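You operate a simulated robot arm through the tools that you are given. There is no shell and no other tool. Be economical: measure what you need, move in short steps, check, and stop when the job is done.

You run a simulated two-armed robot. Do the job below in one go: nothing can be reset, and whatever is moved stays where it is left.

Task
Pick up the cup from the top of the grey cabinet with one hand, pass it to the other hand and put it on the top of the middle bench. Stack the blue carton from the top of the tall stool on top of the beige carton. Take the weight and leave it on the upper middle right shelf of the near side rack. Put two of the leather rolls from the top of the middle bench on the top of the grey cabinet. Push the middle clear drawer shut. Switch the blue switch on. Put the 47 mm small block from the top of the front bench on the top of the middle bench and the 52 mm small block on the top of the dryer. Turn the yellow dial to 80cm. Put the 22 mm small ring from the top of the teal bench on the top of the blue table and the 24 mm small ring on the low left shelf of the near side rack. Switch the left orange switch off. Stack the jar that says "Wax" from the top of the far side table on top of the jar that says "Grease". Any order will do. Set down upright: cup, weight.

It is judged by the outcome, as a careful person would: the job done as asked, and still so three seconds after it is handed in. It fails if anything else is knocked over, pushed out of place, dropped, spilled or broken.

Robot
Two 7-joint arms with fingered hands on one trunk, on a base that drives. Base frame: it is fixed to the floor where the robot stands at the start and does not move with it; the origin is under the middle of the robot, x ahead of it, y to its left, z up. Readings come in cm, rad, newtons and seconds.
The left shoulder is at the start at [4.2, 9.2, 108.4], the right one opposite. With the tool pointing down near the work surface each hand reaches from about 30 to 56 cm from the robot's upright axis, wherever it stands, measured 20 degrees to its own side. Places, roughly: blue switch [370, -300, 90]; carton [150, -25, 100]; cup (7x7x12 cm) [50, 10, 90]; jar [175, -350, 75]; leather roll (5x5x4 cm) [260, -270, 90]; left orange switch [120, -340, 190]; low left shelf of the near side rack [250, -480, 50]; middle clear drawer [370, -270, 90]; small block [375, -300, 75]; small ring [425, -450, 75]; top of the blue table [580, -180, 80]; top of the dryer [360, 100, 160]; top of the grey cabinet [50, 10, 80]; top of the middle bench [290, -200, 90]; upper middle right shelf of the near side rack [150, -480, 120]; weight (9x6x7 cm) [260, -230, 90]; yellow dial [380, -450, 90]. Payload 2.1 kg a hand.
Tool frame (each hand has its own): the origin (TCP) lies between the finger pads and is the grasp point; the fingertips stand 2 cm ahead of it; z points along the fingers, y is the line along which they close. The gripper opens to 6.8 cm. The gripper's body begins 2.3 cm behind the TCP. The gripper is a hand of 5 fingers: y runs from the thumb to the fingers, the wrist lies at [-1, -7.9, -13.1] in the tool frame, and closing takes about 1.5 s.
Orientation is told as [roll, pitch, yaw] about the base's x, y, z axes, in that order, counted from this pose: with the fingers straight down and the wrist toward the robot, the tool's x, y and z point along [0, 1, 0], [1, 0, 0] and [0, 0, -1] of the base frame.

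Tools
- The arms move only by the tool servo_tool. It takes "left_commands", "right_commands" or both (then of equal length, played together; a hand with none holds still); each is a list of rows, each a list of 6 numbers: the shift along the tool's x, y, z in cm, then the turn, a rotation vector about the tool's x, y, z in rad. In form: [[dx, dy, dz, wx, wy, wz], ...]. A call has 1 to 8 rows; each row is the pose to reach, as a shift and turn from the pose commanded when the call began, along the tool's axes at that moment. "left_fingers" and "right_fingers" are, for a hand that has rows, the gripper command, from -1 (shut) to 1 (fully open), values between in proportion, set as the call begins (left out, the last holds). Rows are played at 5 a second. More than 5 cm and 0.15 rad between two rows, or a gripper value outside its range, and nothing of the call is played. A pose out of reach is approached as far as the arm can. The call stops where the force on the tool passes 40 N (or 10 N more than at its start, if that is more) or the arm is blocked; 0.2 s more then pass. Each finger travels about 15.3 cm/s and halts on what it meets, pressing with about 33 N; the grip force reading is that of the motor and also rises with nothing between the fingers. The clock runs only during rows and for 0.2 s after the last one: add rows that repeat a pose to give the fingers time. The reply holds the time, the measured pose of the TCP, the force on the tool along the base axes, the opening and the grip force, in the units named above and with some noise, with the torque about the TCP (base axes, N m) and any sound that the robot's microphone picked up.
- Cameras (640 x 400 px; columns grow to the right, rows downward): "scene" is now at [12.54, 0.43, 123.02]; the picture's right is [0.05, -1.00, 0.00], its down [-0.62, -0.03, -0.78] and it looks along [0.78, 0.04, -0.62] (base axes); focal length 280 px, centre (320, 200). "left" rides on the left gripper at [-5.4, -5.8, -7.2] in its tool frame; the picture's right is [-0.57, -0.39, 0.73], its down [0.73, -0.64, 0.23] and it looks along [0.38, 0.66, 0.65] (tool axes); focal length 226 px, centre (320, 200). "right" rides on the right gripper at [5.4, -5.8, -7.2] in its tool frame; the picture's right is [-0.57, 0.39, -0.73], its down [-0.73, -0.64, 0.23] and it looks along [-0.38, 0.66, 0.65] (tool axes); focal length 226 px, centre (320, 200). There is no depth. A picture from a camera that has moved, and an enlarged one, comes with that camera's place and axes in the base frame and with its lens.
- capture(camera): a new picture of that camera. The clock stands still meanwhile.
- move_column(by): slides the trunk up (or, below 0, down) by that many cm; the arms and the scene camera ride with it, the base frame stays. It gives what a move gives, with no picture.
- roll_base(legs): drives the robot by 1 to 6 legs, each [ahead, left, turn to the left] in cm, cm and rad, along the robot's own axes; the way and the turn of a leg run together, so that a leg with both is an arc; at most 150 cm and 3.142 rad a leg. The arms and the cameras ride along, it lands a little off, and it stops where it bumps. It gives what a move gives.
- curl_fingers(index, middle, ring, little, thumb_bend, thumb_turn, hand): sets how far each is bent, from 0 (flat) to 1 (curled in); at 0.3 the hand is open as for a grip, at 0.7 the pads meet at the TCP. One left out holds its place. A second passes; each finger stops where it meets its share of the squeeze, and holds until it gets a number again. A gripper value or a shape takes the hand back. It gives what a move gives, with no picture; readings hold the bend of each and the force on index, middle, ring, little, thumb and palm. thumb_turn goes from beside the hand (0) to across from the fingers (1), as for a grip.
- preshape(shape, hand): the hand has 5 fingers and takes this shape, open, in about a second: jaw (thumb against the fingers, like two jaws); tri (thumb and two fingers); tip (a fingertip pinch); poke (one finger out to press); point (the index stretched); flat (the hand flat); cup (the hand cupped); fist (a fist). The gripper value then closes the fingers along that shape, each until it touches; the sizes above hold for jaw. It gives what a move gives, with no picture.
- aim_head(pan, tilt): turns the head with the scene camera to pan (to the left, within 1.501 rad either way) and tilt (down, from -0.506 to 1.204), counted from straight ahead of the robot. It gives what a move gives.
- zoom(camera, box): a new picture of the part [left, top, right, bottom] of that camera's present view, enlarged. The clock stands still meanwhile.
- finish_job(): hands the job in; it is judged then, once.

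Go step by step. Nothing tells you exact positions but the pictures and the camera data: compare them with the known pose of the tool, close in by small moves and look again before you grip or let go. The budget is 577 turns and 370 pictures, counting those below and the enlarged ones. Unless the task says otherwise, let go and move clear before handing in.

The tools are called after ">>>" as name(argument=value, ...) on one line, values as JSON. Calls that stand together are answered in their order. servo_tool: Moves the arms, as the interface text tells. Its arguments: {"type":"object","properties":{"left_commands":{"type":"array"},"left_fingers":{"type":"number"},"right_commands":{"type":"array"},"right_fingers":{"type":"number"}},"required":[]} The other tools are called the same way: move_column (by) slides the trunk up or down; preshape (shape, hand) gives the hand a shape; curl_fingers (index, middle, ring, little, thumb_bend, thumb_turn, hand) moves the fingers one by one; roll_base (legs) drives the base; aim_head (pan, tilt) turns the head that bears the scene camera; capture (camera) takes a picture; zoom (camera, box) takes an enlarged picture of a part of a camera's view; finish_job () hands the job in.

At the start:

```text
time: 0.0
left_tcp_pos: [32.76, 19.08, 108.14]
left_ee_rot: [0.002, 0.001, -0.002]
left_contact_force: [0.3, 0.4, -0.8]
left_moment: [0.03, -0.01, -0.03]
left_width: 6.79
left_gripper_force: 0.0
left_shape: jaw
left_bend: [0.3, 0.3, 0.3, 0.3, 0.3, 0.98]
left_finger forces: [0.1, 0.0, 0.0, 0.1, 0.0, 0.0]
right_tcp_pos: [37.84, -15.47, 107.18]
right_ee_rot: [0.0, 0.0, 0.0]
right_contact_force: [0.5, -0.2, -0.3]
right_moment: [0.01, 0.01, 0.0]
right_width: 6.75
right_gripper_force: 0.0
right_shape: jaw
right_bend: [0.3, 0.3, 0.3, 0.3, 0.3, 0.98]
right_finger forces: [0.0, 0.1, 0.0, 0.0, 0.0, 0.0]
trunk travel left (down, up): [-32.5, 57.9]
robot x, y, heading: [-0.09, 0.27, 0.002]
head pan, tilt: [0.047, 0.674]
```

scene: 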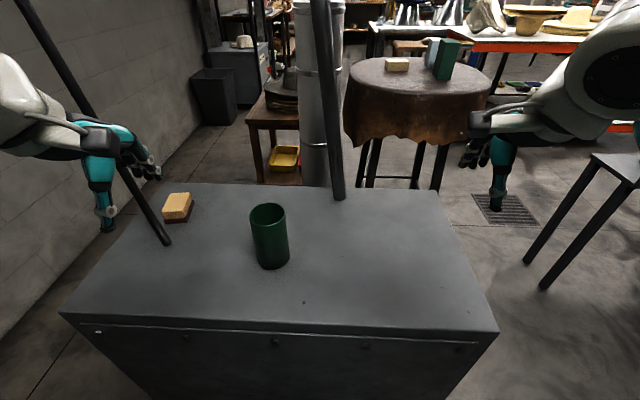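
right: 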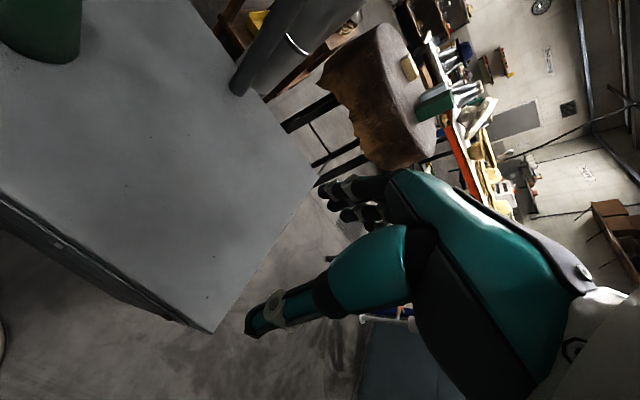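
left: 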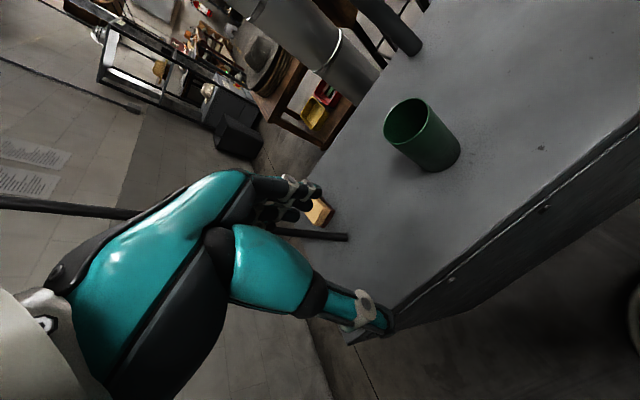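

I see the green cup on the cabinet near [48.5, 11.3], with its rim near z 92. I'll open the left hand wider than a normal grip so it can go over the cup, and look around.

>>> curl_fingers(hand="left", index=0.15, middle=0.15, ring=0.15, little=0.15, thumb_bend=0.15, thumb_turn=1)

>>> zoom(camera="scene", box=[60, 100, 380, 300])

>>> zoom(camera="left", box=[200, 50, 520, 350])

```text
time: 1.0
left_tcp_pos: [32.61, 19.16, 108.03]
left_ee_rot: [-0.001, 0.001, 0.001]
left_contact_force: [0.3, 0.2, 0.7]
left_moment: [-0.01, 0.0, 0.02]
left_width: 8.43
left_gripper_force: 0.1
left_shape: fingers
left_bend: [0.15, 0.15, 0.15, 0.15, 0.15, 0.97]
left_finger forces: [0.0, 0.0, 0.0, 0.1, 0.0, 0.0]
right_tcp_pos: [37.88, -15.55, 107.38]
right_ee_rot: [-0.001, 0.0, -0.001]
right_contact_force: [0.0, -0.2, -0.5]
right_moment: [0.02, 0.0, 0.04]
right_width: 6.76
right_gripper_force: 0.1
right_shape: jaw
right_bend: [0.3, 0.3, 0.3, 0.3, 0.3, 0.98]
right_finger forces: [0.0, 0.1, 0.0, 0.0, 0.1, 0.1]
trunk travel left (down, up): [-32.5, 57.9]
robot x, y, heading: [0.02, -0.17, -0.004]
head pan, tilt: [0.047, 0.674]
```

```text
2.00 times, centred on (220, 200) of scene
camera zoom: at [12.54, 0.43, 123.02], right [0.05, -1.0, 0.0], down [-0.62, -0.03, -0.78], along [0.78, 0.04, -0.62], focal length 561 px, centre (520, 200)
```

zoom: 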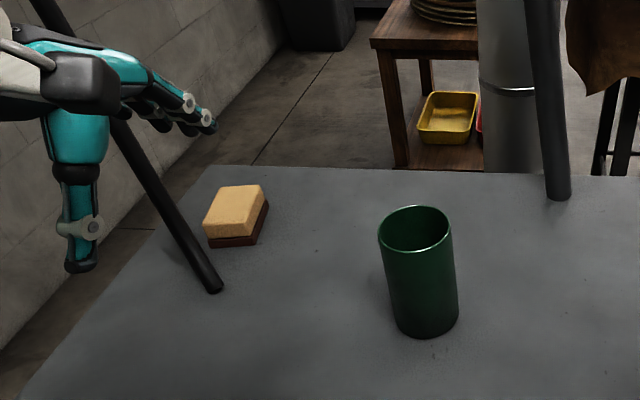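

```text
1.33 times, centred on (360, 200) of left
camera zoom: at [26.78, 13.53, 115.21], right [-0.39, -0.57, -0.73], down [-0.64, 0.73, -0.23], along [0.66, 0.38, -0.65], focal length 301 px, centre (267, 200)
```

zoom: 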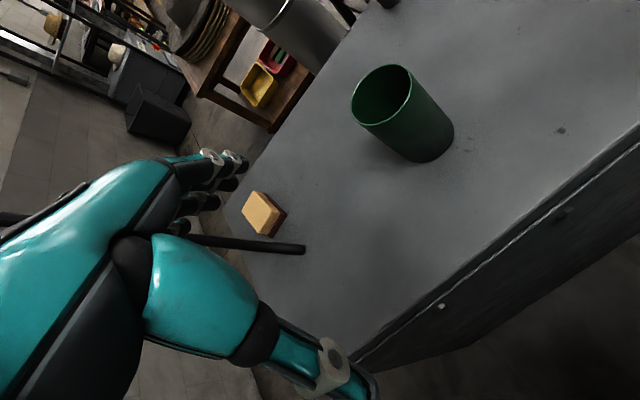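

The left hand opens to 8.4 cm. I'll move it over the cup while staying high, then check.

>>> servo_tool(left_commands=[[-2, 4, 2, 0, 0, 0], [-4, 8, 4, 0, 0, 0], [-6, 12, 6, 0, 0, 0], [-7.9, 15.7, 8, 0, 0, 0], [-7.9, 15.7, 8, 0, 0, 0]])

>>> curl_fingers(hand="left", index=0.05, middle=0.05, ring=0.05, little=0.05, thumb_bend=0.1, thumb_turn=1)

>>> capture(camera="scene")

>>> capture(camera="left")

>>> capture(camera="right")

```text
time: 2.2
left_tcp_pos: [48.16, 11.05, 100.04]
left_ee_rot: [-0.001, 0.001, 0.001]
left_contact_force: [0.0, -0.6, 0.5]
left_moment: [-0.02, -0.03, 0.02]
left_width: 8.43
left_gripper_force: 0.0
left_shape: fingers
left_bend: [0.15, 0.15, 0.15, 0.15, 0.15, 0.97]
left_finger forces: [0.0, 0.0, 0.0, 0.0, 0.0, 0.0]
right_tcp_pos: [38.0, -15.68, 107.21]
right_ee_rot: [0.0, 0.0, -0.002]
right_contact_force: [0.1, 0.5, 0.1]
right_moment: [0.02, 0.0, -0.01]
right_width: 6.76
right_gripper_force: 0.0
right_shape: jaw
right_bend: [0.3, 0.3, 0.3, 0.3, 0.3, 0.98]
right_finger forces: [0.1, 0.0, 0.0, 0.0, 0.0, 0.0]
trunk travel left (down, up): [-32.5, 57.9]
robot x, y, heading: [0.08, 0.19, 0.001]
head pan, tilt: [0.047, 0.674]
```

```text
time: 3.2
left_tcp_pos: [48.22, 11.07, 100.05]
left_ee_rot: [-0.001, 0.0, 0.0]
left_contact_force: [-0.1, -0.1, 0.3]
left_moment: [0.0, 0.02, 0.0]
left_width: 9.47
left_gripper_force: 0.1
left_shape: fingers
left_bend: [0.05, 0.05, 0.05, 0.05, 0.1, 0.96]
left_finger forces: [0.0, 0.0, 0.0, 0.0, 0.1, 0.0]
right_tcp_pos: [37.97, -15.52, 107.33]
right_ee_rot: [-0.001, -0.004, 0.001]
right_contact_force: [-0.4, 0.6, -0.1]
right_moment: [0.01, 0.01, -0.01]
right_width: 6.76
right_gripper_force: 0.0
right_shape: jaw
right_bend: [0.3, 0.3, 0.3, 0.3, 0.3, 0.98]
right_finger forces: [0.0, 0.0, 0.1, 0.1, 0.0, 0.0]
trunk travel left (down, up): [-32.5, 57.9]
robot x, y, heading: [0.14, -0.25, 0.002]
head pan, tilt: [0.047, 0.674]
```

```text
364 pictures are left
camera scene: at [12.55, 0.42, 123.02], right [0.05, -1.0, 0.0], down [-0.62, -0.03, -0.78], along [0.78, 0.04, -0.62], focal length 280 px, centre (320, 200)
```

scene: 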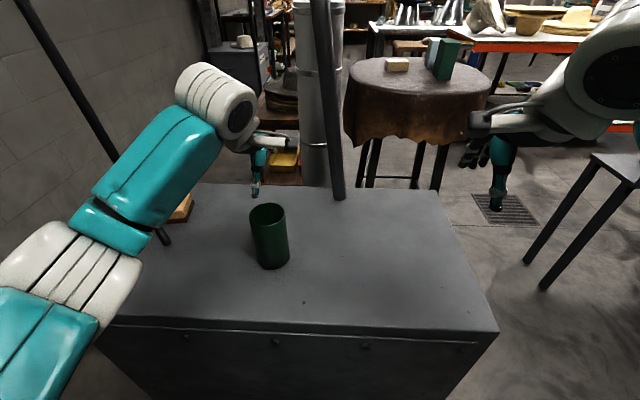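

```text
363 pictures are left
camera left: at [42.32, 5.52, 107.24], right [-0.39, -0.57, -0.73], down [-0.64, 0.73, -0.23], along [0.66, 0.38, -0.65], focal length 226 px, centre (320, 200)
```

left: 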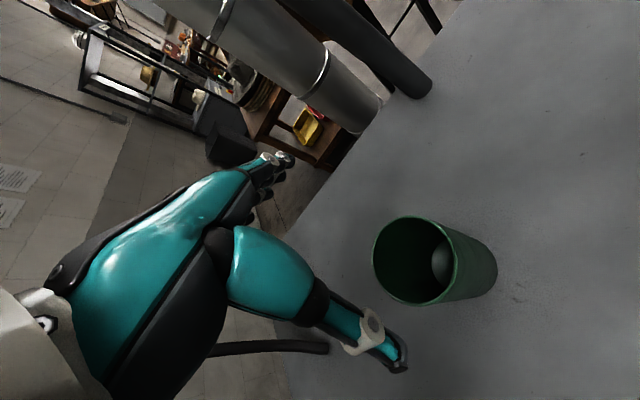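

```text
362 pictures are left
camera right: at [32.11, -9.97, 114.37], right [0.39, -0.57, 0.73], down [-0.64, -0.73, -0.23], along [0.66, -0.38, -0.65], focal length 226 px, centre (320, 200)
```

right: 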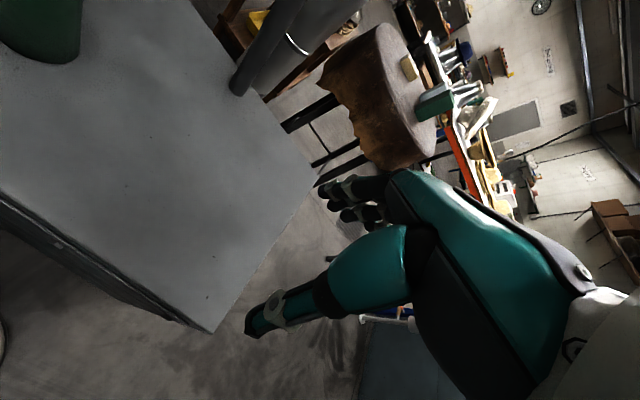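

>>> zoom(camera="left", box=[340, 190, 540, 330])

>>> zoom(camera="scene", box=[200, 130, 340, 290])

```text
2.86 times, centred on (440, 260) of left
camera zoom: at [42.32, 5.52, 107.24], right [-0.39, -0.57, -0.73], down [-0.64, 0.73, -0.23], along [0.66, 0.38, -0.65], focal length 646 px, centre (-23, 29)
```

zoom: 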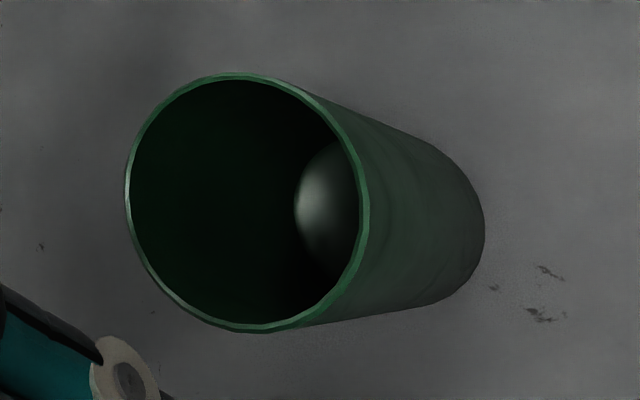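

```text
2.50 times, centred on (270, 210) of scene
camera zoom: at [12.55, 0.42, 123.02], right [0.05, -1.0, 0.0], down [-0.62, -0.03, -0.78], along [0.78, 0.04, -0.62], focal length 701 px, centre (445, 175)
```

zoom: 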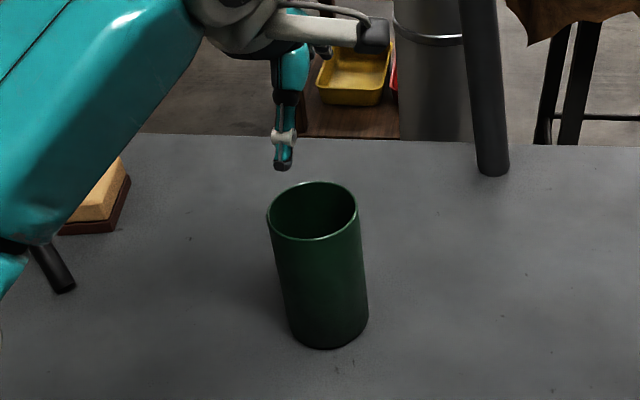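

The cup axis triangulates to [47.2, 10.8], rim z 92.1, diameter about 6 cm, with a ball inside. So I'll keep it level. I'm centering over it and going down.

>>> servo_tool(left_commands=[[-0.3, -1.0, 0, 0, 0, 0], [-0.3, -1.0, 2.5, 0, 0, 0], [-0.3, -1.0, 5, 0, 0, 0]])

>>> capture(camera="left")

>>> zoom(camera="scene", box=[200, 130, 340, 290])

```text
time: 4.0
left_tcp_pos: [47.46, 10.93, 95.01]
left_ee_rot: [0.001, -0.001, 0.0]
left_contact_force: [0.1, 1.0, -0.2]
left_moment: [-0.02, -0.01, -0.01]
left_width: 9.49
left_gripper_force: 0.1
left_shape: fingers
left_bend: [0.05, 0.05, 0.05, 0.05, 0.1, 0.96]
left_finger forces: [0.0, 0.0, 0.0, 0.0, 0.1, 0.0]
right_tcp_pos: [37.93, -15.4, 107.26]
right_ee_rot: [0.0, 0.0, 0.001]
right_contact_force: [0.0, -0.1, 1.0]
right_moment: [0.01, 0.01, 0.0]
right_width: 6.79
right_gripper_force: 0.1
right_shape: jaw
right_bend: [0.3, 0.3, 0.3, 0.3, 0.3, 0.98]
right_finger forces: [0.0, 0.1, 0.1, 0.0, 0.0, 0.1]
trunk travel left (down, up): [-32.5, 57.9]
robot x, y, heading: [0.02, 0.39, -0.0]
head pan, tilt: [0.047, 0.674]
```

```text
359 pictures are left
camera left: at [41.57, 5.46, 102.25], right [-0.39, -0.57, -0.73], down [-0.64, 0.73, -0.23], along [0.66, 0.38, -0.65], focal length 226 px, centre (320, 200)
```

left: 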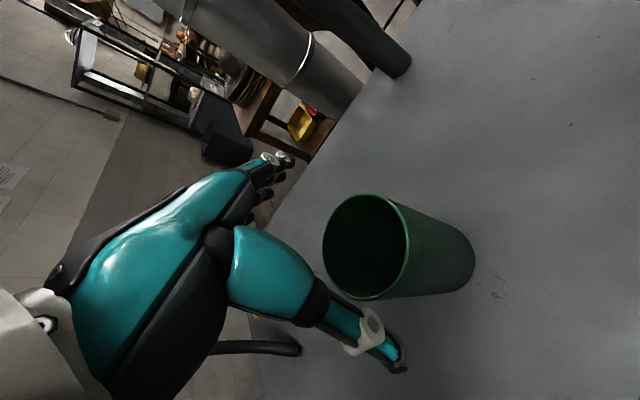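

```text
2.50 times, centred on (270, 210) of scene
camera zoom: at [12.55, 0.42, 123.02], right [0.05, -1.0, 0.0], down [-0.62, -0.03, -0.78], along [0.78, 0.04, -0.62], focal length 701 px, centre (445, 175)
```

zoom: 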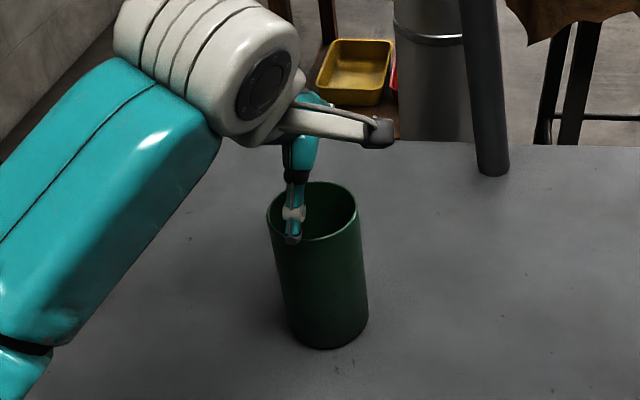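

Alignment looks good: the thumb is just in front of the cup. I'm lowering around the rim and closing.

>>> servo_tool(left_commands=[[0, -0.1, 2, 0, 0, 0], [0, -0.1, 4.5, 0, 0, 0], [0, -0.1, 4.5, 0, 0, 0]])

>>> zoom(camera="scene", box=[200, 130, 340, 290])

```text
time: 4.8
left_tcp_pos: [47.26, 10.98, 90.67]
left_ee_rot: [-0.001, 0.001, 0.0]
left_contact_force: [-0.3, -0.4, 0.3]
left_moment: [0.04, 0.01, 0.0]
left_width: 9.48
left_gripper_force: 0.1
left_shape: fingers
left_bend: [0.05, 0.05, 0.05, 0.05, 0.1, 0.96]
left_finger forces: [0.0, 0.1, 0.0, 0.0, 0.0, 0.1]
right_tcp_pos: [37.98, -15.55, 107.25]
right_ee_rot: [0.0, -0.002, 0.0]
right_contact_force: [-0.2, 0.0, 0.1]
right_moment: [-0.03, -0.01, -0.01]
right_width: 6.76
right_gripper_force: 0.2
right_shape: jaw
right_bend: [0.3, 0.3, 0.3, 0.3, 0.3, 0.98]
right_finger forces: [0.1, 0.0, 0.1, 0.0, 0.1, 0.0]
trunk travel left (down, up): [-32.5, 57.9]
robot x, y, heading: [0.07, -0.03, 0.001]
head pan, tilt: [0.047, 0.674]
```

```text
2.50 times, centred on (270, 210) of scene
camera zoom: at [12.55, 0.42, 123.02], right [0.05, -1.0, 0.0], down [-0.62, -0.03, -0.78], along [0.78, 0.04, -0.62], focal length 701 px, centre (445, 175)
```

zoom: 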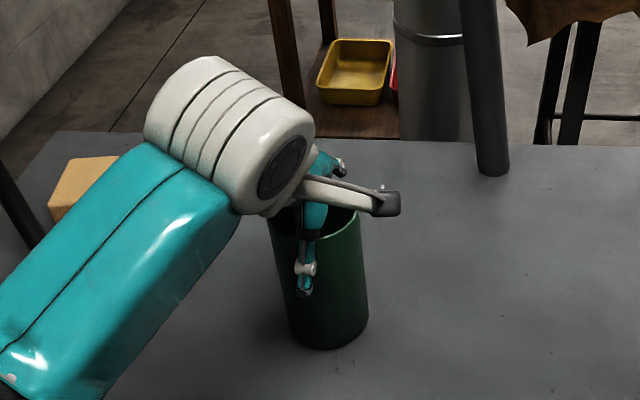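

>>> servo_tool(left_commands=[[0, 0, 0, 0, 0, 0], [0, 0, 0, 0, 0, 0], [0, 0, 0, 0, 0, 0], [0, 0, 0, 0, 0, 0], [0, 0, 0, 0, 0, 0], [0, 0, 0, 0, 0, 0], [0, 0, 0, 0, 0, 0], [0, 0, 0, 0, 0, 0]], left_fingers=-1)

>>> servo_tool(left_commands=[[0, 0, -1, 0, 0, 0], [0, 0, -3, 0, 0, 0], [0, 0, -6, 0, 0, 0], [0, 0, -9, 0, 0, 0], [0, 0, -9, 0, 0, 0]])

>>> capture(camera="scene")

>>> capture(camera="right")

```text
time: 6.6
left_tcp_pos: [47.35, 10.89, 90.62]
left_ee_rot: [0.0, 0.0, 0.001]
left_contact_force: [0.2, -0.2, -0.6]
left_moment: [-0.02, -0.04, -0.02]
left_width: 4.85
left_gripper_force: 33.0
left_shape: jaw
left_bend: [0.25, 0.33, 0.35, 0.44, 0.61, 1.0]
left_finger forces: [19.1, 8.4, 4.0, 0.0, 30.8, 0.0]
right_tcp_pos: [37.86, -15.5, 107.34]
right_ee_rot: [-0.002, -0.001, -0.002]
right_contact_force: [0.6, 0.3, -0.5]
right_moment: [0.04, -0.05, 0.02]
right_width: 6.73
right_gripper_force: 0.0
right_shape: jaw
right_bend: [0.3, 0.3, 0.3, 0.3, 0.3, 0.98]
right_finger forces: [0.0, 0.0, 0.0, 0.0, 0.0, 0.2]
trunk travel left (down, up): [-32.5, 57.9]
robot x, y, heading: [-0.01, -0.15, -0.002]
head pan, tilt: [0.047, 0.674]
```

```text
time: 7.8
left_tcp_pos: [47.15, 10.68, 99.43]
left_ee_rot: [0.001, 0.001, 0.0]
left_contact_force: [0.4, 0.7, -1.1]
left_moment: [0.02, 0.02, -0.03]
left_width: 4.85
left_gripper_force: 33.6
left_shape: jaw
left_bend: [0.25, 0.33, 0.35, 0.44, 0.61, 0.99]
left_finger forces: [19.0, 8.4, 4.0, 0.0, 30.8, 0.1]
right_tcp_pos: [37.91, -15.56, 107.2]
right_ee_rot: [-0.001, -0.001, 0.0]
right_contact_force: [-0.3, -0.3, 0.3]
right_moment: [-0.02, 0.01, -0.03]
right_width: 6.75
right_gripper_force: 0.0
right_shape: jaw
right_bend: [0.3, 0.3, 0.3, 0.3, 0.3, 0.98]
right_finger forces: [0.1, 0.0, 0.1, 0.0, 0.1, 0.1]
trunk travel left (down, up): [-32.5, 57.9]
robot x, y, heading: [-0.16, -0.11, 0.001]
head pan, tilt: [0.047, 0.674]
```

```text
356 pictures are left
camera scene: at [12.56, 0.42, 123.02], right [0.05, -1.0, 0.0], down [-0.62, -0.03, -0.78], along [0.78, 0.04, -0.62], focal length 280 px, centre (320, 200)
```

scene: 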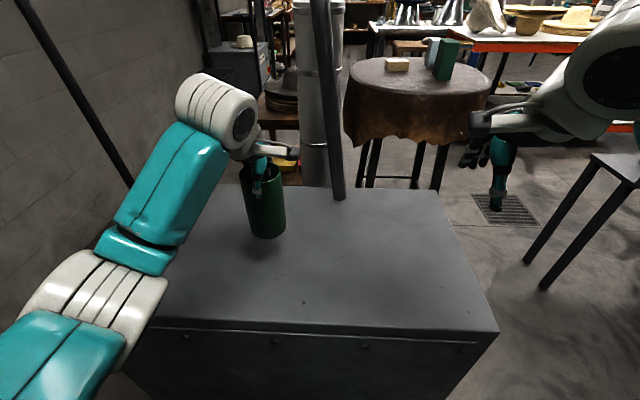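

```text
355 pictures are left
camera right: at [32.11, -9.98, 114.37], right [0.39, -0.57, 0.73], down [-0.64, -0.73, -0.23], along [0.66, -0.38, -0.65], focal length 226 px, centre (320, 200)
```

right: 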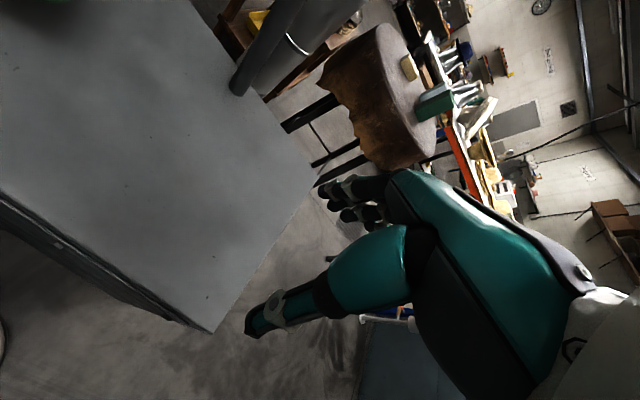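

The cup is held and lifted. Next I'm bringing it to the midline and rotating the right hand so it can take the lower part of the cup from the right.

>>> servo_tool(left_commands=[[-1, -0.6, -0.5, 0, 0, 0], [-2, -1.2, -1, 0, 0, 0], [-3, -1.8, -1.5, 0, 0, 0], [-4, -2.5, -2, 0, 0, 0], [-5, -3.1, -2.5, 0, 0, 0], [-6, -3.7, -3, 0, 0, 0], [-7, -4.4, -3.5, 0, 0, 0], [-7.7, -5, -4, 0, 0, 0]], right_commands=[[0, 0.5, 1, 0, 0.15, 0], [0, 1, 2, 0, 0.3, 0], [0, 1.5, 3, 0, 0.45, 0], [0, 2, 4, 0, 0.6, 0], [0, 2.5, 5, 0, 0.75, 0], [0, 3, 6, 0, 0.9, 0], [0, 3.5, 7, 0, 1.05, 0], [0, 4, 8, 0, 1.2, 0]])

>>> curl_fingers(hand="right", index=0.05, middle=0.05, ring=0.05, little=0.05, thumb_bend=0.1, thumb_turn=1)

>>> capture(camera="scene")

>>> capture(camera="right")

```text
time: 9.6
left_tcp_pos: [42.44, 3.2, 103.5]
left_ee_rot: [-0.001, 0.002, 0.001]
left_contact_force: [-0.1, 0.1, -1.2]
left_moment: [-0.02, -0.03, -0.03]
left_width: 4.84
left_gripper_force: 33.1
left_shape: jaw
left_bend: [0.25, 0.33, 0.35, 0.44, 0.61, 0.99]
left_finger forces: [18.8, 8.4, 4.2, 0.0, 30.7, 0.1]
right_tcp_pos: [41.99, -15.52, 99.27]
right_ee_rot: [1.201, 0.001, 0.0]
right_contact_force: [0.4, 0.5, -0.2]
right_moment: [0.02, 0.02, 0.0]
right_width: 6.79
right_gripper_force: 0.0
right_shape: jaw
right_bend: [0.3, 0.3, 0.3, 0.3, 0.3, 0.98]
right_finger forces: [0.0, 0.0, 0.0, 0.0, 0.0, 0.1]
trunk travel left (down, up): [-32.5, 57.9]
robot x, y, heading: [-0.07, 0.01, 0.005]
head pan, tilt: [0.047, 0.674]
```

```text
time: 10.6
left_tcp_pos: [42.36, 3.18, 103.48]
left_ee_rot: [0.001, 0.001, 0.0]
left_contact_force: [0.5, 0.1, -0.5]
left_moment: [-0.02, 0.0, -0.03]
left_width: 4.82
left_gripper_force: 33.3
left_shape: jaw
left_bend: [0.25, 0.33, 0.35, 0.44, 0.61, 0.99]
left_finger forces: [18.9, 8.3, 4.1, 0.0, 30.7, 0.0]
right_tcp_pos: [41.95, -15.57, 99.26]
right_ee_rot: [1.201, 0.0, 0.001]
right_contact_force: [-0.1, 0.4, -0.5]
right_moment: [0.02, -0.01, 0.01]
right_width: 9.49
right_gripper_force: 0.0
right_shape: fingers
right_bend: [0.05, 0.05, 0.05, 0.05, 0.1, 0.96]
right_finger forces: [0.1, 0.0, 0.0, 0.1, 0.1, 0.0]
trunk travel left (down, up): [-32.5, 57.9]
robot x, y, heading: [-0.07, 0.33, 0.002]
head pan, tilt: [0.047, 0.674]
```

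```text
354 pictures are left
camera scene: at [12.56, 0.42, 123.02], right [0.05, -1.0, 0.0], down [-0.62, -0.03, -0.78], along [0.78, 0.04, -0.62], focal length 280 px, centre (320, 200)
```

scene: 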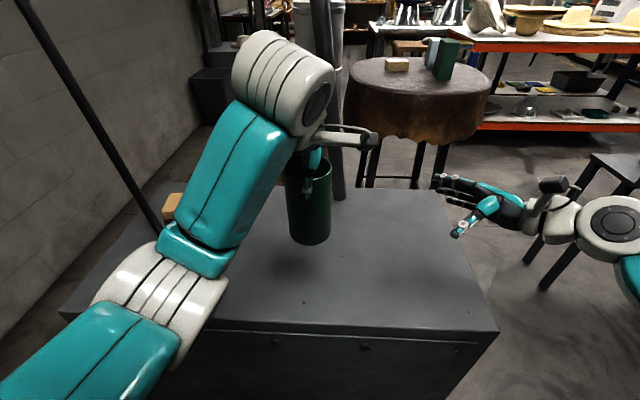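

```text
353 pictures are left
camera right: at [36.17, -20.17, 106.89], right [0.39, -0.88, -0.26], down [-0.64, -0.05, -0.77], along [0.66, 0.47, -0.59], focal length 226 px, centre (320, 200)
```

right: 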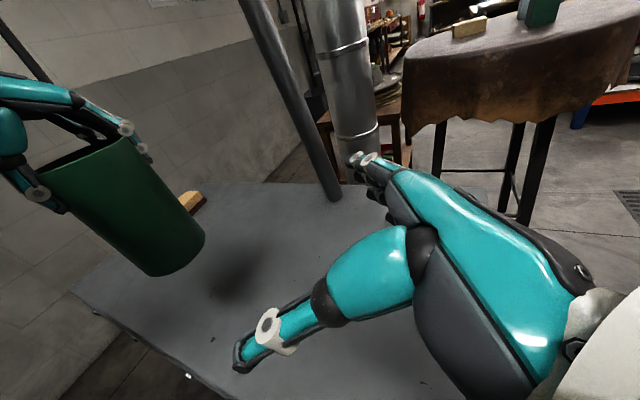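

>>> servo_tool(right_commands=[[0, 0.4, 0, 0, 0, 0], [0.7, 0.4, 2.8, 0, 0, 0], [1.5, 0.4, 5.6, 0, 0, 0], [2.2, 0.4, 8.4, 0, 0, 0], [2.95, 0.4, 11.2, 0, 0, 0], [2.95, 0.4, 11.2, 0, 0, 0]])

>>> capture(camera="scene")

>>> capture(camera="right")

```text
time: 12.0
left_tcp_pos: [42.39, 3.1, 103.56]
left_ee_rot: [0.0, -0.001, -0.002]
left_contact_force: [0.1, -0.5, -1.6]
left_moment: [0.04, 0.0, -0.02]
left_width: 4.84
left_gripper_force: 32.5
left_shape: jaw
left_bend: [0.25, 0.33, 0.35, 0.44, 0.61, 0.99]
left_finger forces: [18.9, 8.4, 4.1, 0.1, 30.7, 0.1]
right_tcp_pos: [42.38, -3.88, 98.02]
right_ee_rot: [1.2, 0.001, 0.0]
right_contact_force: [-0.7, -0.4, -0.4]
right_moment: [0.0, 0.03, -0.02]
right_width: 9.49
right_gripper_force: 0.1
right_shape: fingers
right_bend: [0.05, 0.05, 0.05, 0.05, 0.1, 0.96]
right_finger forces: [0.0, 0.2, 0.1, 0.0, 0.0, 0.0]
trunk travel left (down, up): [-32.5, 57.9]
robot x, y, heading: [0.15, 0.22, -0.002]
head pan, tilt: [0.047, 0.674]
```

```text
352 pictures are left
camera scene: at [12.56, 0.43, 123.02], right [0.05, -1.0, 0.0], down [-0.62, -0.03, -0.78], along [0.78, 0.04, -0.62], focal length 280 px, centre (320, 200)
```

scene: 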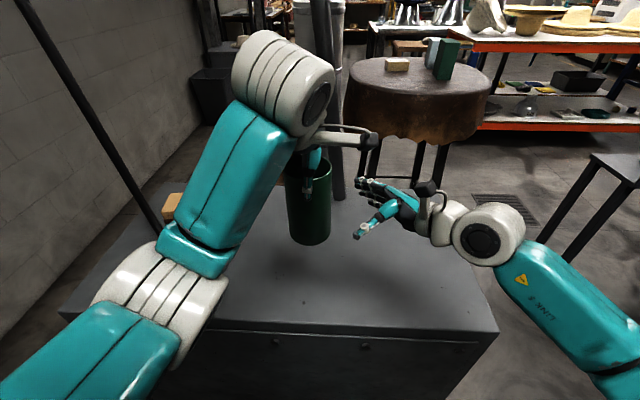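

```text
351 pictures are left
camera right: at [36.63, -8.54, 105.59], right [0.39, -0.88, -0.26], down [-0.64, -0.05, -0.77], along [0.66, 0.47, -0.59], focal length 226 px, centre (320, 200)
```

right: 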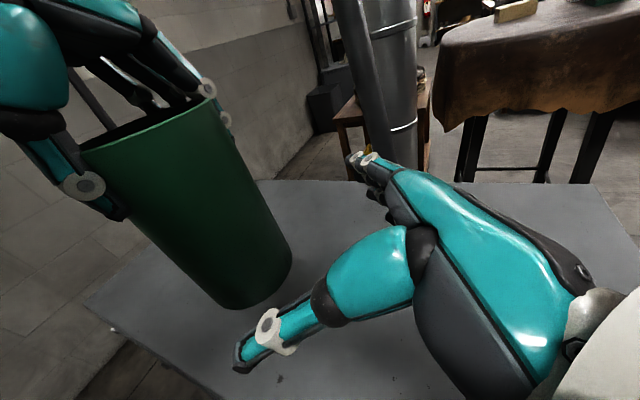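

>>> servo_tool(right_commands=[[0.7, 0, 1.8, 0, 0, 0], [1.4, 0, 3.6, 0, 0, 0], [2.14, 0, 5.5, 0, 0, 0], [2.14, 0, 5.5, 0, 0, 0]])

>>> capture(camera="scene")

>>> capture(camera="right")

```text
time: 13.0
left_tcp_pos: [42.38, 3.09, 103.5]
left_ee_rot: [0.0, 0.0, 0.0]
left_contact_force: [-0.5, 0.2, -0.9]
left_moment: [-0.01, 0.02, -0.02]
left_width: 4.83
left_gripper_force: 32.9
left_shape: jaw
left_bend: [0.25, 0.33, 0.35, 0.44, 0.61, 0.99]
left_finger forces: [19.0, 8.4, 4.0, 0.1, 30.6, 0.0]
right_tcp_pos: [42.5, 1.99, 98.01]
right_ee_rot: [1.199, -0.001, -0.002]
right_contact_force: [-0.2, 0.3, 0.2]
right_moment: [0.0, 0.02, 0.0]
right_width: 9.47
right_gripper_force: 0.0
right_shape: fingers
right_bend: [0.05, 0.05, 0.05, 0.05, 0.1, 0.96]
right_finger forces: [0.0, 0.0, 0.1, 0.0, 0.0, 0.1]
trunk travel left (down, up): [-32.5, 57.9]
robot x, y, heading: [-0.08, -0.0, 0.004]
head pan, tilt: [0.047, 0.674]
```

```text
350 pictures are left
camera scene: at [12.56, 0.43, 123.02], right [0.05, -1.0, 0.0], down [-0.62, -0.03, -0.78], along [0.78, 0.04, -0.62], focal length 280 px, centre (320, 200)
```

scene: 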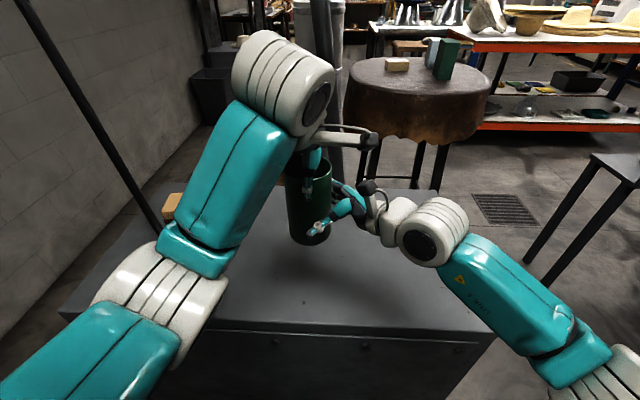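

```text
349 pictures are left
camera right: at [36.67, -2.67, 105.5], right [0.39, -0.88, -0.26], down [-0.64, -0.05, -0.77], along [0.66, 0.47, -0.59], focal length 226 px, centre (320, 200)
```

right: 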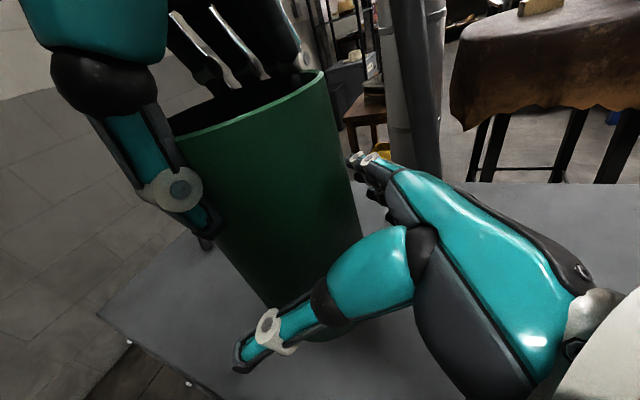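

>>> zoom(camera="right", box=[130, 0, 370, 150])

>>> capture(camera="left")

```text
2.67 times, centred on (250, 75) of right
camera zoom: at [36.67, -2.67, 105.5], right [0.39, -0.88, -0.26], down [-0.64, -0.05, -0.77], along [0.66, 0.47, -0.59], focal length 603 px, centre (507, 533)
```

zoom: 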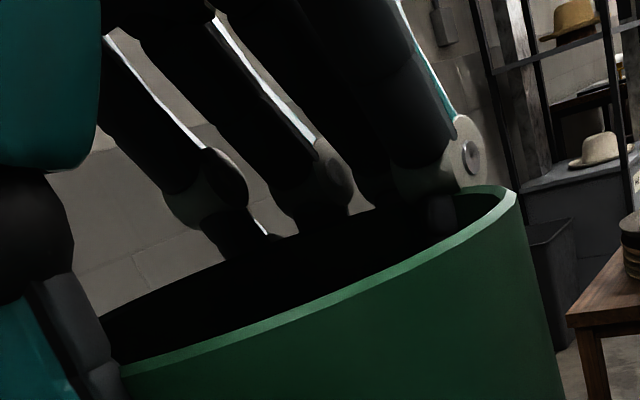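

```text
347 pictures are left
camera left: at [36.47, -2.42, 110.72], right [-0.39, -0.57, -0.73], down [-0.64, 0.73, -0.23], along [0.66, 0.38, -0.65], focal length 226 px, centre (320, 200)
```

left: 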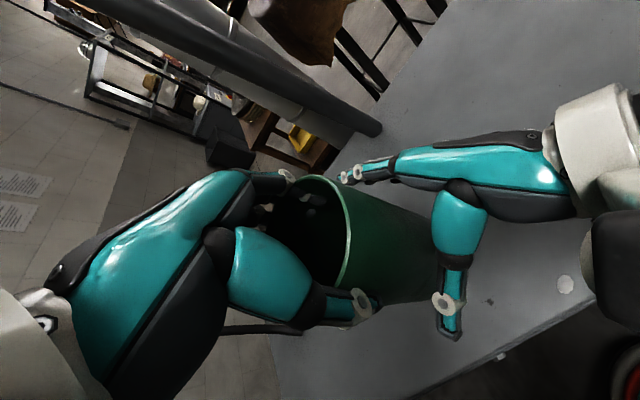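

The right hand straddles the lower cup. I'm closing it, then opening the left.

>>> servo_tool(right_commands=[[0, 0, 0, 0, 0, 0], [0, 0, 0, 0, 0, 0], [0, 0, 0, 0, 0, 0], [0, 0, 0, 0, 0, 0], [0, 0, 0, 0, 0, 0], [0, 0, 0, 0, 0, 0], [0, 0, 0, 0, 0, 0], [0, 0, 0, 0, 0, 0]], right_fingers=-1)

>>> capture(camera="right")

>>> capture(camera="left")

```text
time: 14.8
left_tcp_pos: [42.35, 3.22, 103.6]
left_ee_rot: [0.0, 0.0, 0.0]
left_contact_force: [-1.3, -0.3, -1.6]
left_moment: [0.0, 0.17, 0.06]
left_width: 4.82
left_gripper_force: 32.9
left_shape: jaw
left_bend: [0.25, 0.34, 0.36, 0.44, 0.61, 0.98]
left_finger forces: [18.9, 8.0, 4.2, 0.0, 31.5, 0.0]
right_tcp_pos: [42.55, 1.93, 97.86]
right_ee_rot: [1.197, 0.0, -0.001]
right_contact_force: [1.4, 0.5, -0.4]
right_moment: [-0.02, -0.1, -0.1]
right_width: 4.87
right_gripper_force: 32.7
right_shape: jaw
right_bend: [0.25, 0.36, 0.33, 0.45, 0.55, 0.99]
right_finger forces: [16.2, 8.5, 3.9, 1.7, 29.0, 0.0]
trunk travel left (down, up): [-32.5, 57.9]
robot x, y, heading: [0.12, 0.17, -0.002]
head pan, tilt: [0.047, 0.674]
```

```text
346 pictures are left
camera right: at [36.67, -2.69, 105.5], right [0.39, -0.88, -0.26], down [-0.64, -0.05, -0.77], along [0.66, 0.47, -0.59], focal length 226 px, centre (320, 200)
```

right: 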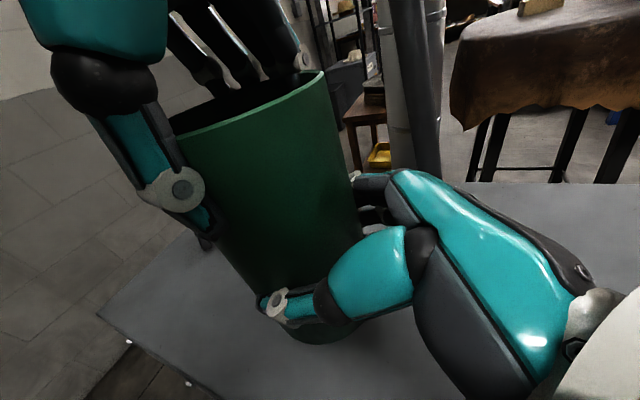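

```text
345 pictures are left
camera left: at [36.47, -2.43, 110.72], right [-0.39, -0.57, -0.73], down [-0.64, 0.73, -0.23], along [0.66, 0.38, -0.65], focal length 226 px, centre (320, 200)
```

left: 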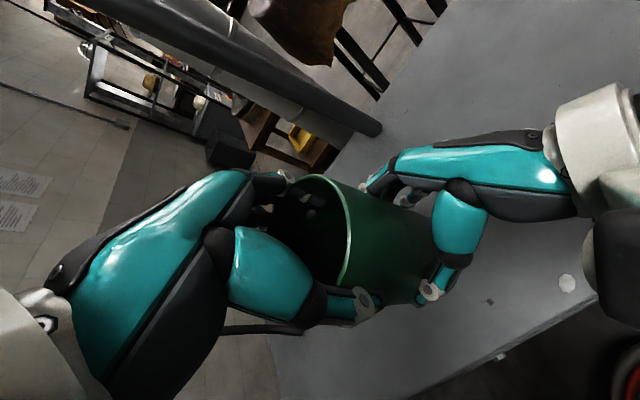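

>>> curl_fingers(hand="left", index=0.05, middle=0.05, ring=0.05, little=0.05, thumb_bend=0.1, thumb_turn=1)

>>> servo_tool(left_commands=[[0, 0, -3, 0, 0, 0], [0, 0, -6, 0, 0, 0], [0, 0, -9, 0, 0, 0], [4, 0, -9, 0, 0, 0], [8, 0, -9, 0, 0, 0], [12, -2, -9, 0, 0, 0], [16, -4, -9, 0, 0, 0]])

>>> capture(camera="right")

>>> capture(camera="scene")

```text
time: 15.8
left_tcp_pos: [42.5, 3.18, 103.56]
left_ee_rot: [-0.001, -0.001, 0.002]
left_contact_force: [0.5, 0.6, -0.8]
left_moment: [0.0, 0.0, -0.03]
left_width: 9.48
left_gripper_force: 0.0
left_shape: fingers
left_bend: [0.05, 0.05, 0.05, 0.05, 0.1, 0.96]
left_finger forces: [0.0, 0.0, 0.1, 0.0, 0.0, 0.0]
right_tcp_pos: [42.51, 2.0, 97.94]
right_ee_rot: [1.199, -0.001, 0.001]
right_contact_force: [0.2, 0.5, 0.4]
right_moment: [-0.04, -0.01, 0.0]
right_width: 4.82
right_gripper_force: 32.8
right_shape: jaw
right_bend: [0.25, 0.37, 0.35, 0.43, 0.56, 0.97]
right_finger forces: [15.6, 8.0, 3.7, 1.5, 29.0, 0.0]
trunk travel left (down, up): [-32.5, 57.9]
robot x, y, heading: [0.31, -0.1, 0.0]
head pan, tilt: [0.047, 0.674]
```

```text
time: 17.4
left_tcp_pos: [38.4, 19.19, 112.4]
left_ee_rot: [-0.002, 0.0, 0.0]
left_contact_force: [-0.2, 0.6, -0.2]
left_moment: [-0.01, -0.02, -0.04]
left_width: 9.46
left_gripper_force: 0.0
left_shape: fingers
left_bend: [0.05, 0.05, 0.05, 0.05, 0.1, 0.96]
left_finger forces: [0.0, 0.0, 0.0, 0.0, 0.0, 0.0]
right_tcp_pos: [42.53, 1.96, 97.9]
right_ee_rot: [1.199, 0.0, 0.0]
right_contact_force: [-0.3, -0.6, 0.6]
right_moment: [-0.02, -0.02, -0.01]
right_width: 4.85
right_gripper_force: 33.2
right_shape: jaw
right_bend: [0.25, 0.37, 0.35, 0.42, 0.56, 0.97]
right_finger forces: [15.6, 8.0, 3.7, 1.3, 29.0, 0.0]
trunk travel left (down, up): [-32.5, 57.9]
robot x, y, heading: [0.05, -0.12, -0.003]
head pan, tilt: [0.047, 0.674]
```

```text
344 pictures are left
camera right: at [36.66, -2.69, 105.5], right [0.39, -0.88, -0.26], down [-0.64, -0.05, -0.77], along [0.66, 0.47, -0.59], focal length 226 px, centre (320, 200)
```

right: 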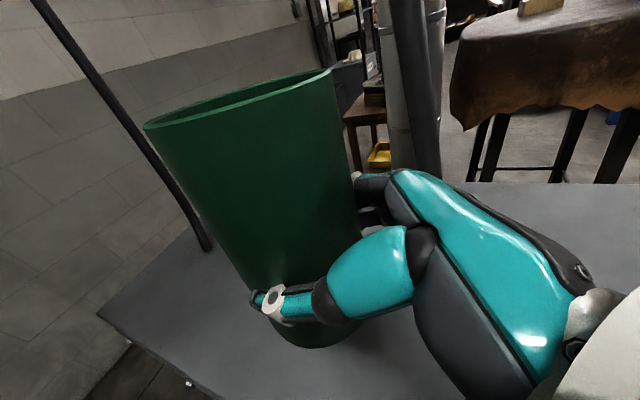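

```text
343 pictures are left
camera scene: at [12.55, 0.43, 123.02], right [0.05, -1.0, 0.0], down [-0.62, -0.03, -0.78], along [0.78, 0.04, -0.62], focal length 280 px, centre (320, 200)
```

scene: 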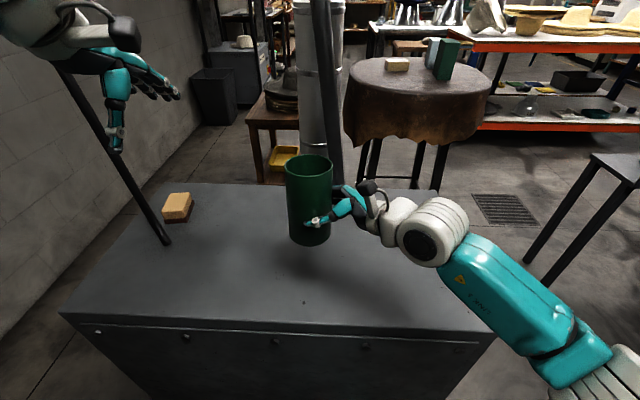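

The handover is done and the right hand has the cup. Now I'll survey the room to plan the drive.

>>> aim_head(pan=-0.6, tilt=0.35)

>>> capture(camera="scene")

>>> aim_head(pan=-1.4, tilt=0.4)

>>> capture(camera="scene")

>>> aim_head(pan=0.1, tilt=0.25)

>>> capture(camera="scene")

```text
time: 18.4
left_tcp_pos: [38.43, 19.15, 112.38]
left_ee_rot: [0.001, 0.0, 0.001]
left_contact_force: [-0.3, 0.4, 0.7]
left_moment: [0.03, -0.02, 0.0]
left_width: 9.48
left_gripper_force: 0.0
left_shape: fingers
left_bend: [0.05, 0.05, 0.05, 0.05, 0.1, 0.96]
left_finger forces: [0.0, 0.0, 0.1, 0.1, 0.0, 0.0]
right_tcp_pos: [42.5, 1.96, 97.94]
right_ee_rot: [1.199, 0.0, 0.0]
right_contact_force: [0.2, -0.7, 0.2]
right_moment: [-0.02, 0.02, -0.02]
right_width: 4.87
right_gripper_force: 33.3
right_shape: jaw
right_bend: [0.25, 0.37, 0.35, 0.42, 0.56, 0.97]
right_finger forces: [15.6, 7.9, 3.7, 1.5, 29.0, 0.0]
trunk travel left (down, up): [-32.5, 57.9]
robot x, y, heading: [0.19, -0.25, -0.005]
head pan, tilt: [-0.6, 0.351]
```

```text
342 pictures are left
camera scene: at [11.66, -5.23, 125.94], right [-0.56, -0.83, 0.0], down [-0.28, 0.19, -0.94], along [0.78, -0.53, -0.34], focal length 280 px, centre (320, 200)
```

scene: 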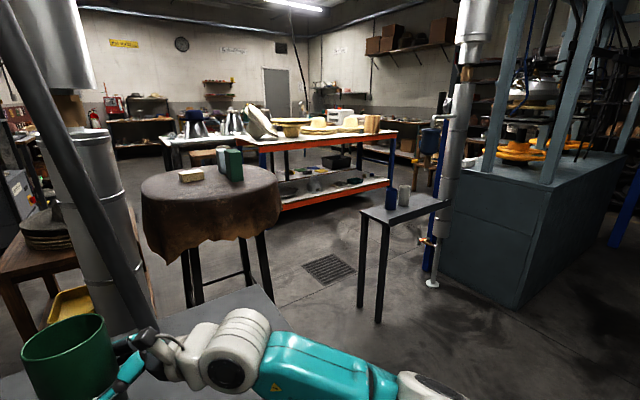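

```text
time: 19.6
left_tcp_pos: [38.41, 19.1, 112.43]
left_ee_rot: [-0.001, 0.0, 0.0]
left_contact_force: [0.8, 0.3, -0.2]
left_moment: [-0.03, 0.0, 0.02]
left_width: 9.47
left_gripper_force: 0.0
left_shape: fingers
left_bend: [0.05, 0.05, 0.05, 0.05, 0.1, 0.96]
left_finger forces: [0.0, 0.1, 0.0, 0.1, 0.1, 0.0]
right_tcp_pos: [42.53, 2.03, 97.84]
right_ee_rot: [1.198, 0.001, 0.0]
right_contact_force: [1.0, -0.2, 0.0]
right_moment: [-0.02, 0.06, 0.0]
right_width: 4.83
right_gripper_force: 32.9
right_shape: jaw
right_bend: [0.25, 0.37, 0.35, 0.42, 0.56, 0.97]
right_finger forces: [15.7, 8.1, 3.6, 1.6, 29.0, 0.0]
trunk travel left (down, up): [-32.5, 57.9]
robot x, y, heading: [-0.01, -0.14, -0.003]
head pan, tilt: [-1.4, 0.4]
```

```text
341 pictures are left
camera scene: at [5.56, -9.1, 125.49], right [-0.99, -0.17, 0.0], down [-0.07, 0.38, -0.92], along [0.16, -0.91, -0.39], focal length 280 px, centre (320, 200)
```

scene: 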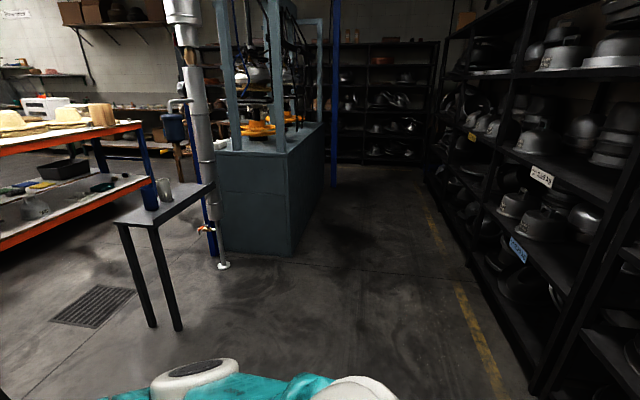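

```text
time: 21.2
left_tcp_pos: [38.48, 19.01, 112.32]
left_ee_rot: [-0.001, -0.001, 0.0]
left_contact_force: [0.6, -1.1, 0.6]
left_moment: [-0.02, 0.0, 0.0]
left_width: 9.48
left_gripper_force: 0.2
left_shape: fingers
left_bend: [0.05, 0.05, 0.05, 0.05, 0.1, 0.96]
left_finger forces: [0.0, 0.0, 0.1, 0.0, 0.0, 0.0]
right_tcp_pos: [42.44, 1.96, 97.73]
right_ee_rot: [1.199, 0.0, -0.002]
right_contact_force: [-0.2, -0.3, -0.1]
right_moment: [-0.04, 0.03, 0.01]
right_width: 4.82
right_gripper_force: 32.8
right_shape: jaw
right_bend: [0.25, 0.37, 0.35, 0.42, 0.56, 0.97]
right_finger forces: [15.6, 8.0, 3.7, 1.5, 28.9, 0.1]
trunk travel left (down, up): [-32.5, 57.9]
robot x, y, heading: [0.11, 0.01, 0.001]
head pan, tilt: [0.099, 0.25]
```

```text
340 pictures are left
camera scene: at [13.27, 0.95, 126.89], right [0.1, -1.0, 0.0], down [-0.25, -0.02, -0.97], along [0.96, 0.1, -0.25], focal length 280 px, centre (320, 200)
```

scene: 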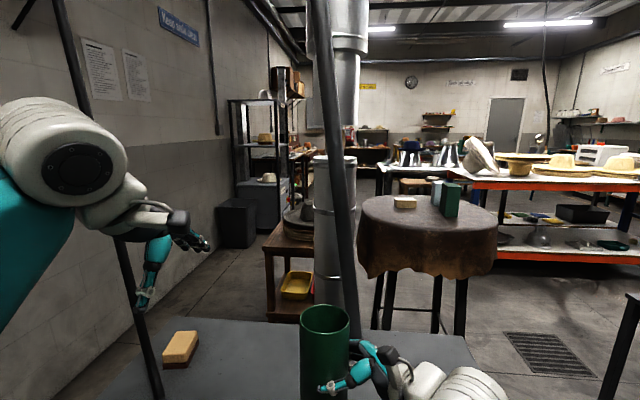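

>>> zoom(camera="scene", box=[340, 140, 540, 265])

>>> aim_head(pan=-0.5, tilt=0.2)

>>> zoom(camera="scene", box=[120, 100, 440, 300])

```text
3.20 times, centred on (440, 202) of scene
camera zoom: at [13.27, 0.95, 126.89], right [0.1, -1.0, 0.0], down [-0.25, -0.02, -0.97], along [0.96, 0.1, -0.25], focal length 897 px, centre (-64, 192)
```

zoom: 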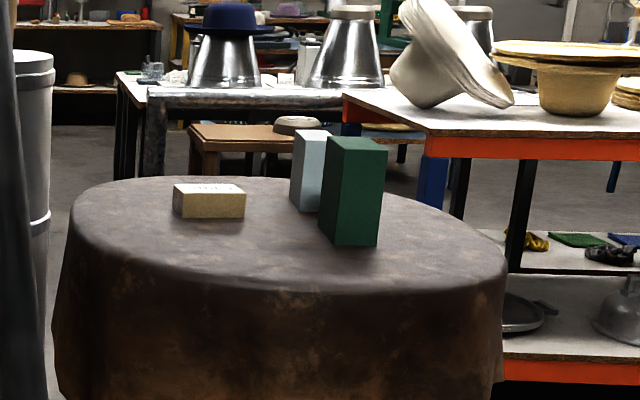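

```text
time: 22.2
left_tcp_pos: [38.5, 19.03, 112.49]
left_ee_rot: [0.0, -0.001, 0.0]
left_contact_force: [0.0, -0.7, 0.2]
left_moment: [-0.02, -0.02, -0.02]
left_width: 9.45
left_gripper_force: 0.0
left_shape: fingers
left_bend: [0.05, 0.05, 0.05, 0.05, 0.1, 0.96]
left_finger forces: [0.0, 0.0, 0.1, 0.1, 0.0, 0.0]
right_tcp_pos: [42.52, 1.87, 97.84]
right_ee_rot: [1.199, 0.001, 0.001]
right_contact_force: [0.3, -0.1, -0.2]
right_moment: [-0.04, 0.06, 0.02]
right_width: 4.86
right_gripper_force: 32.2
right_shape: jaw
right_bend: [0.25, 0.37, 0.35, 0.42, 0.56, 0.97]
right_finger forces: [15.6, 8.1, 3.7, 1.5, 28.9, 0.0]
trunk travel left (down, up): [-32.5, 57.9]
robot x, y, heading: [-0.05, 0.16, 0.001]
head pan, tilt: [-0.499, 0.201]
```

```text
2.00 times, centred on (280, 200) of scene
camera zoom: at [12.16, -4.43, 127.34], right [-0.48, -0.88, 0.0], down [-0.18, 0.1, -0.98], along [0.86, -0.47, -0.2], focal length 561 px, centre (400, 200)
```

zoom: 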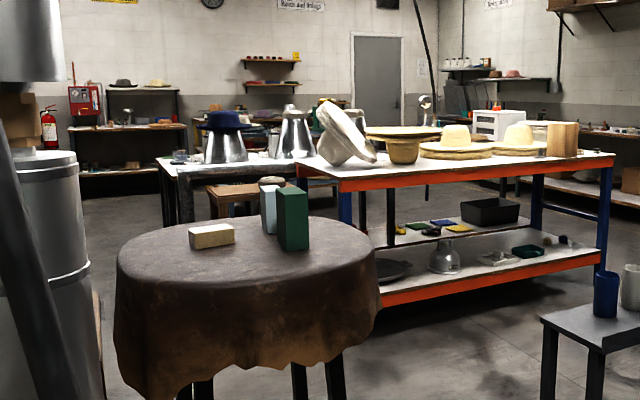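

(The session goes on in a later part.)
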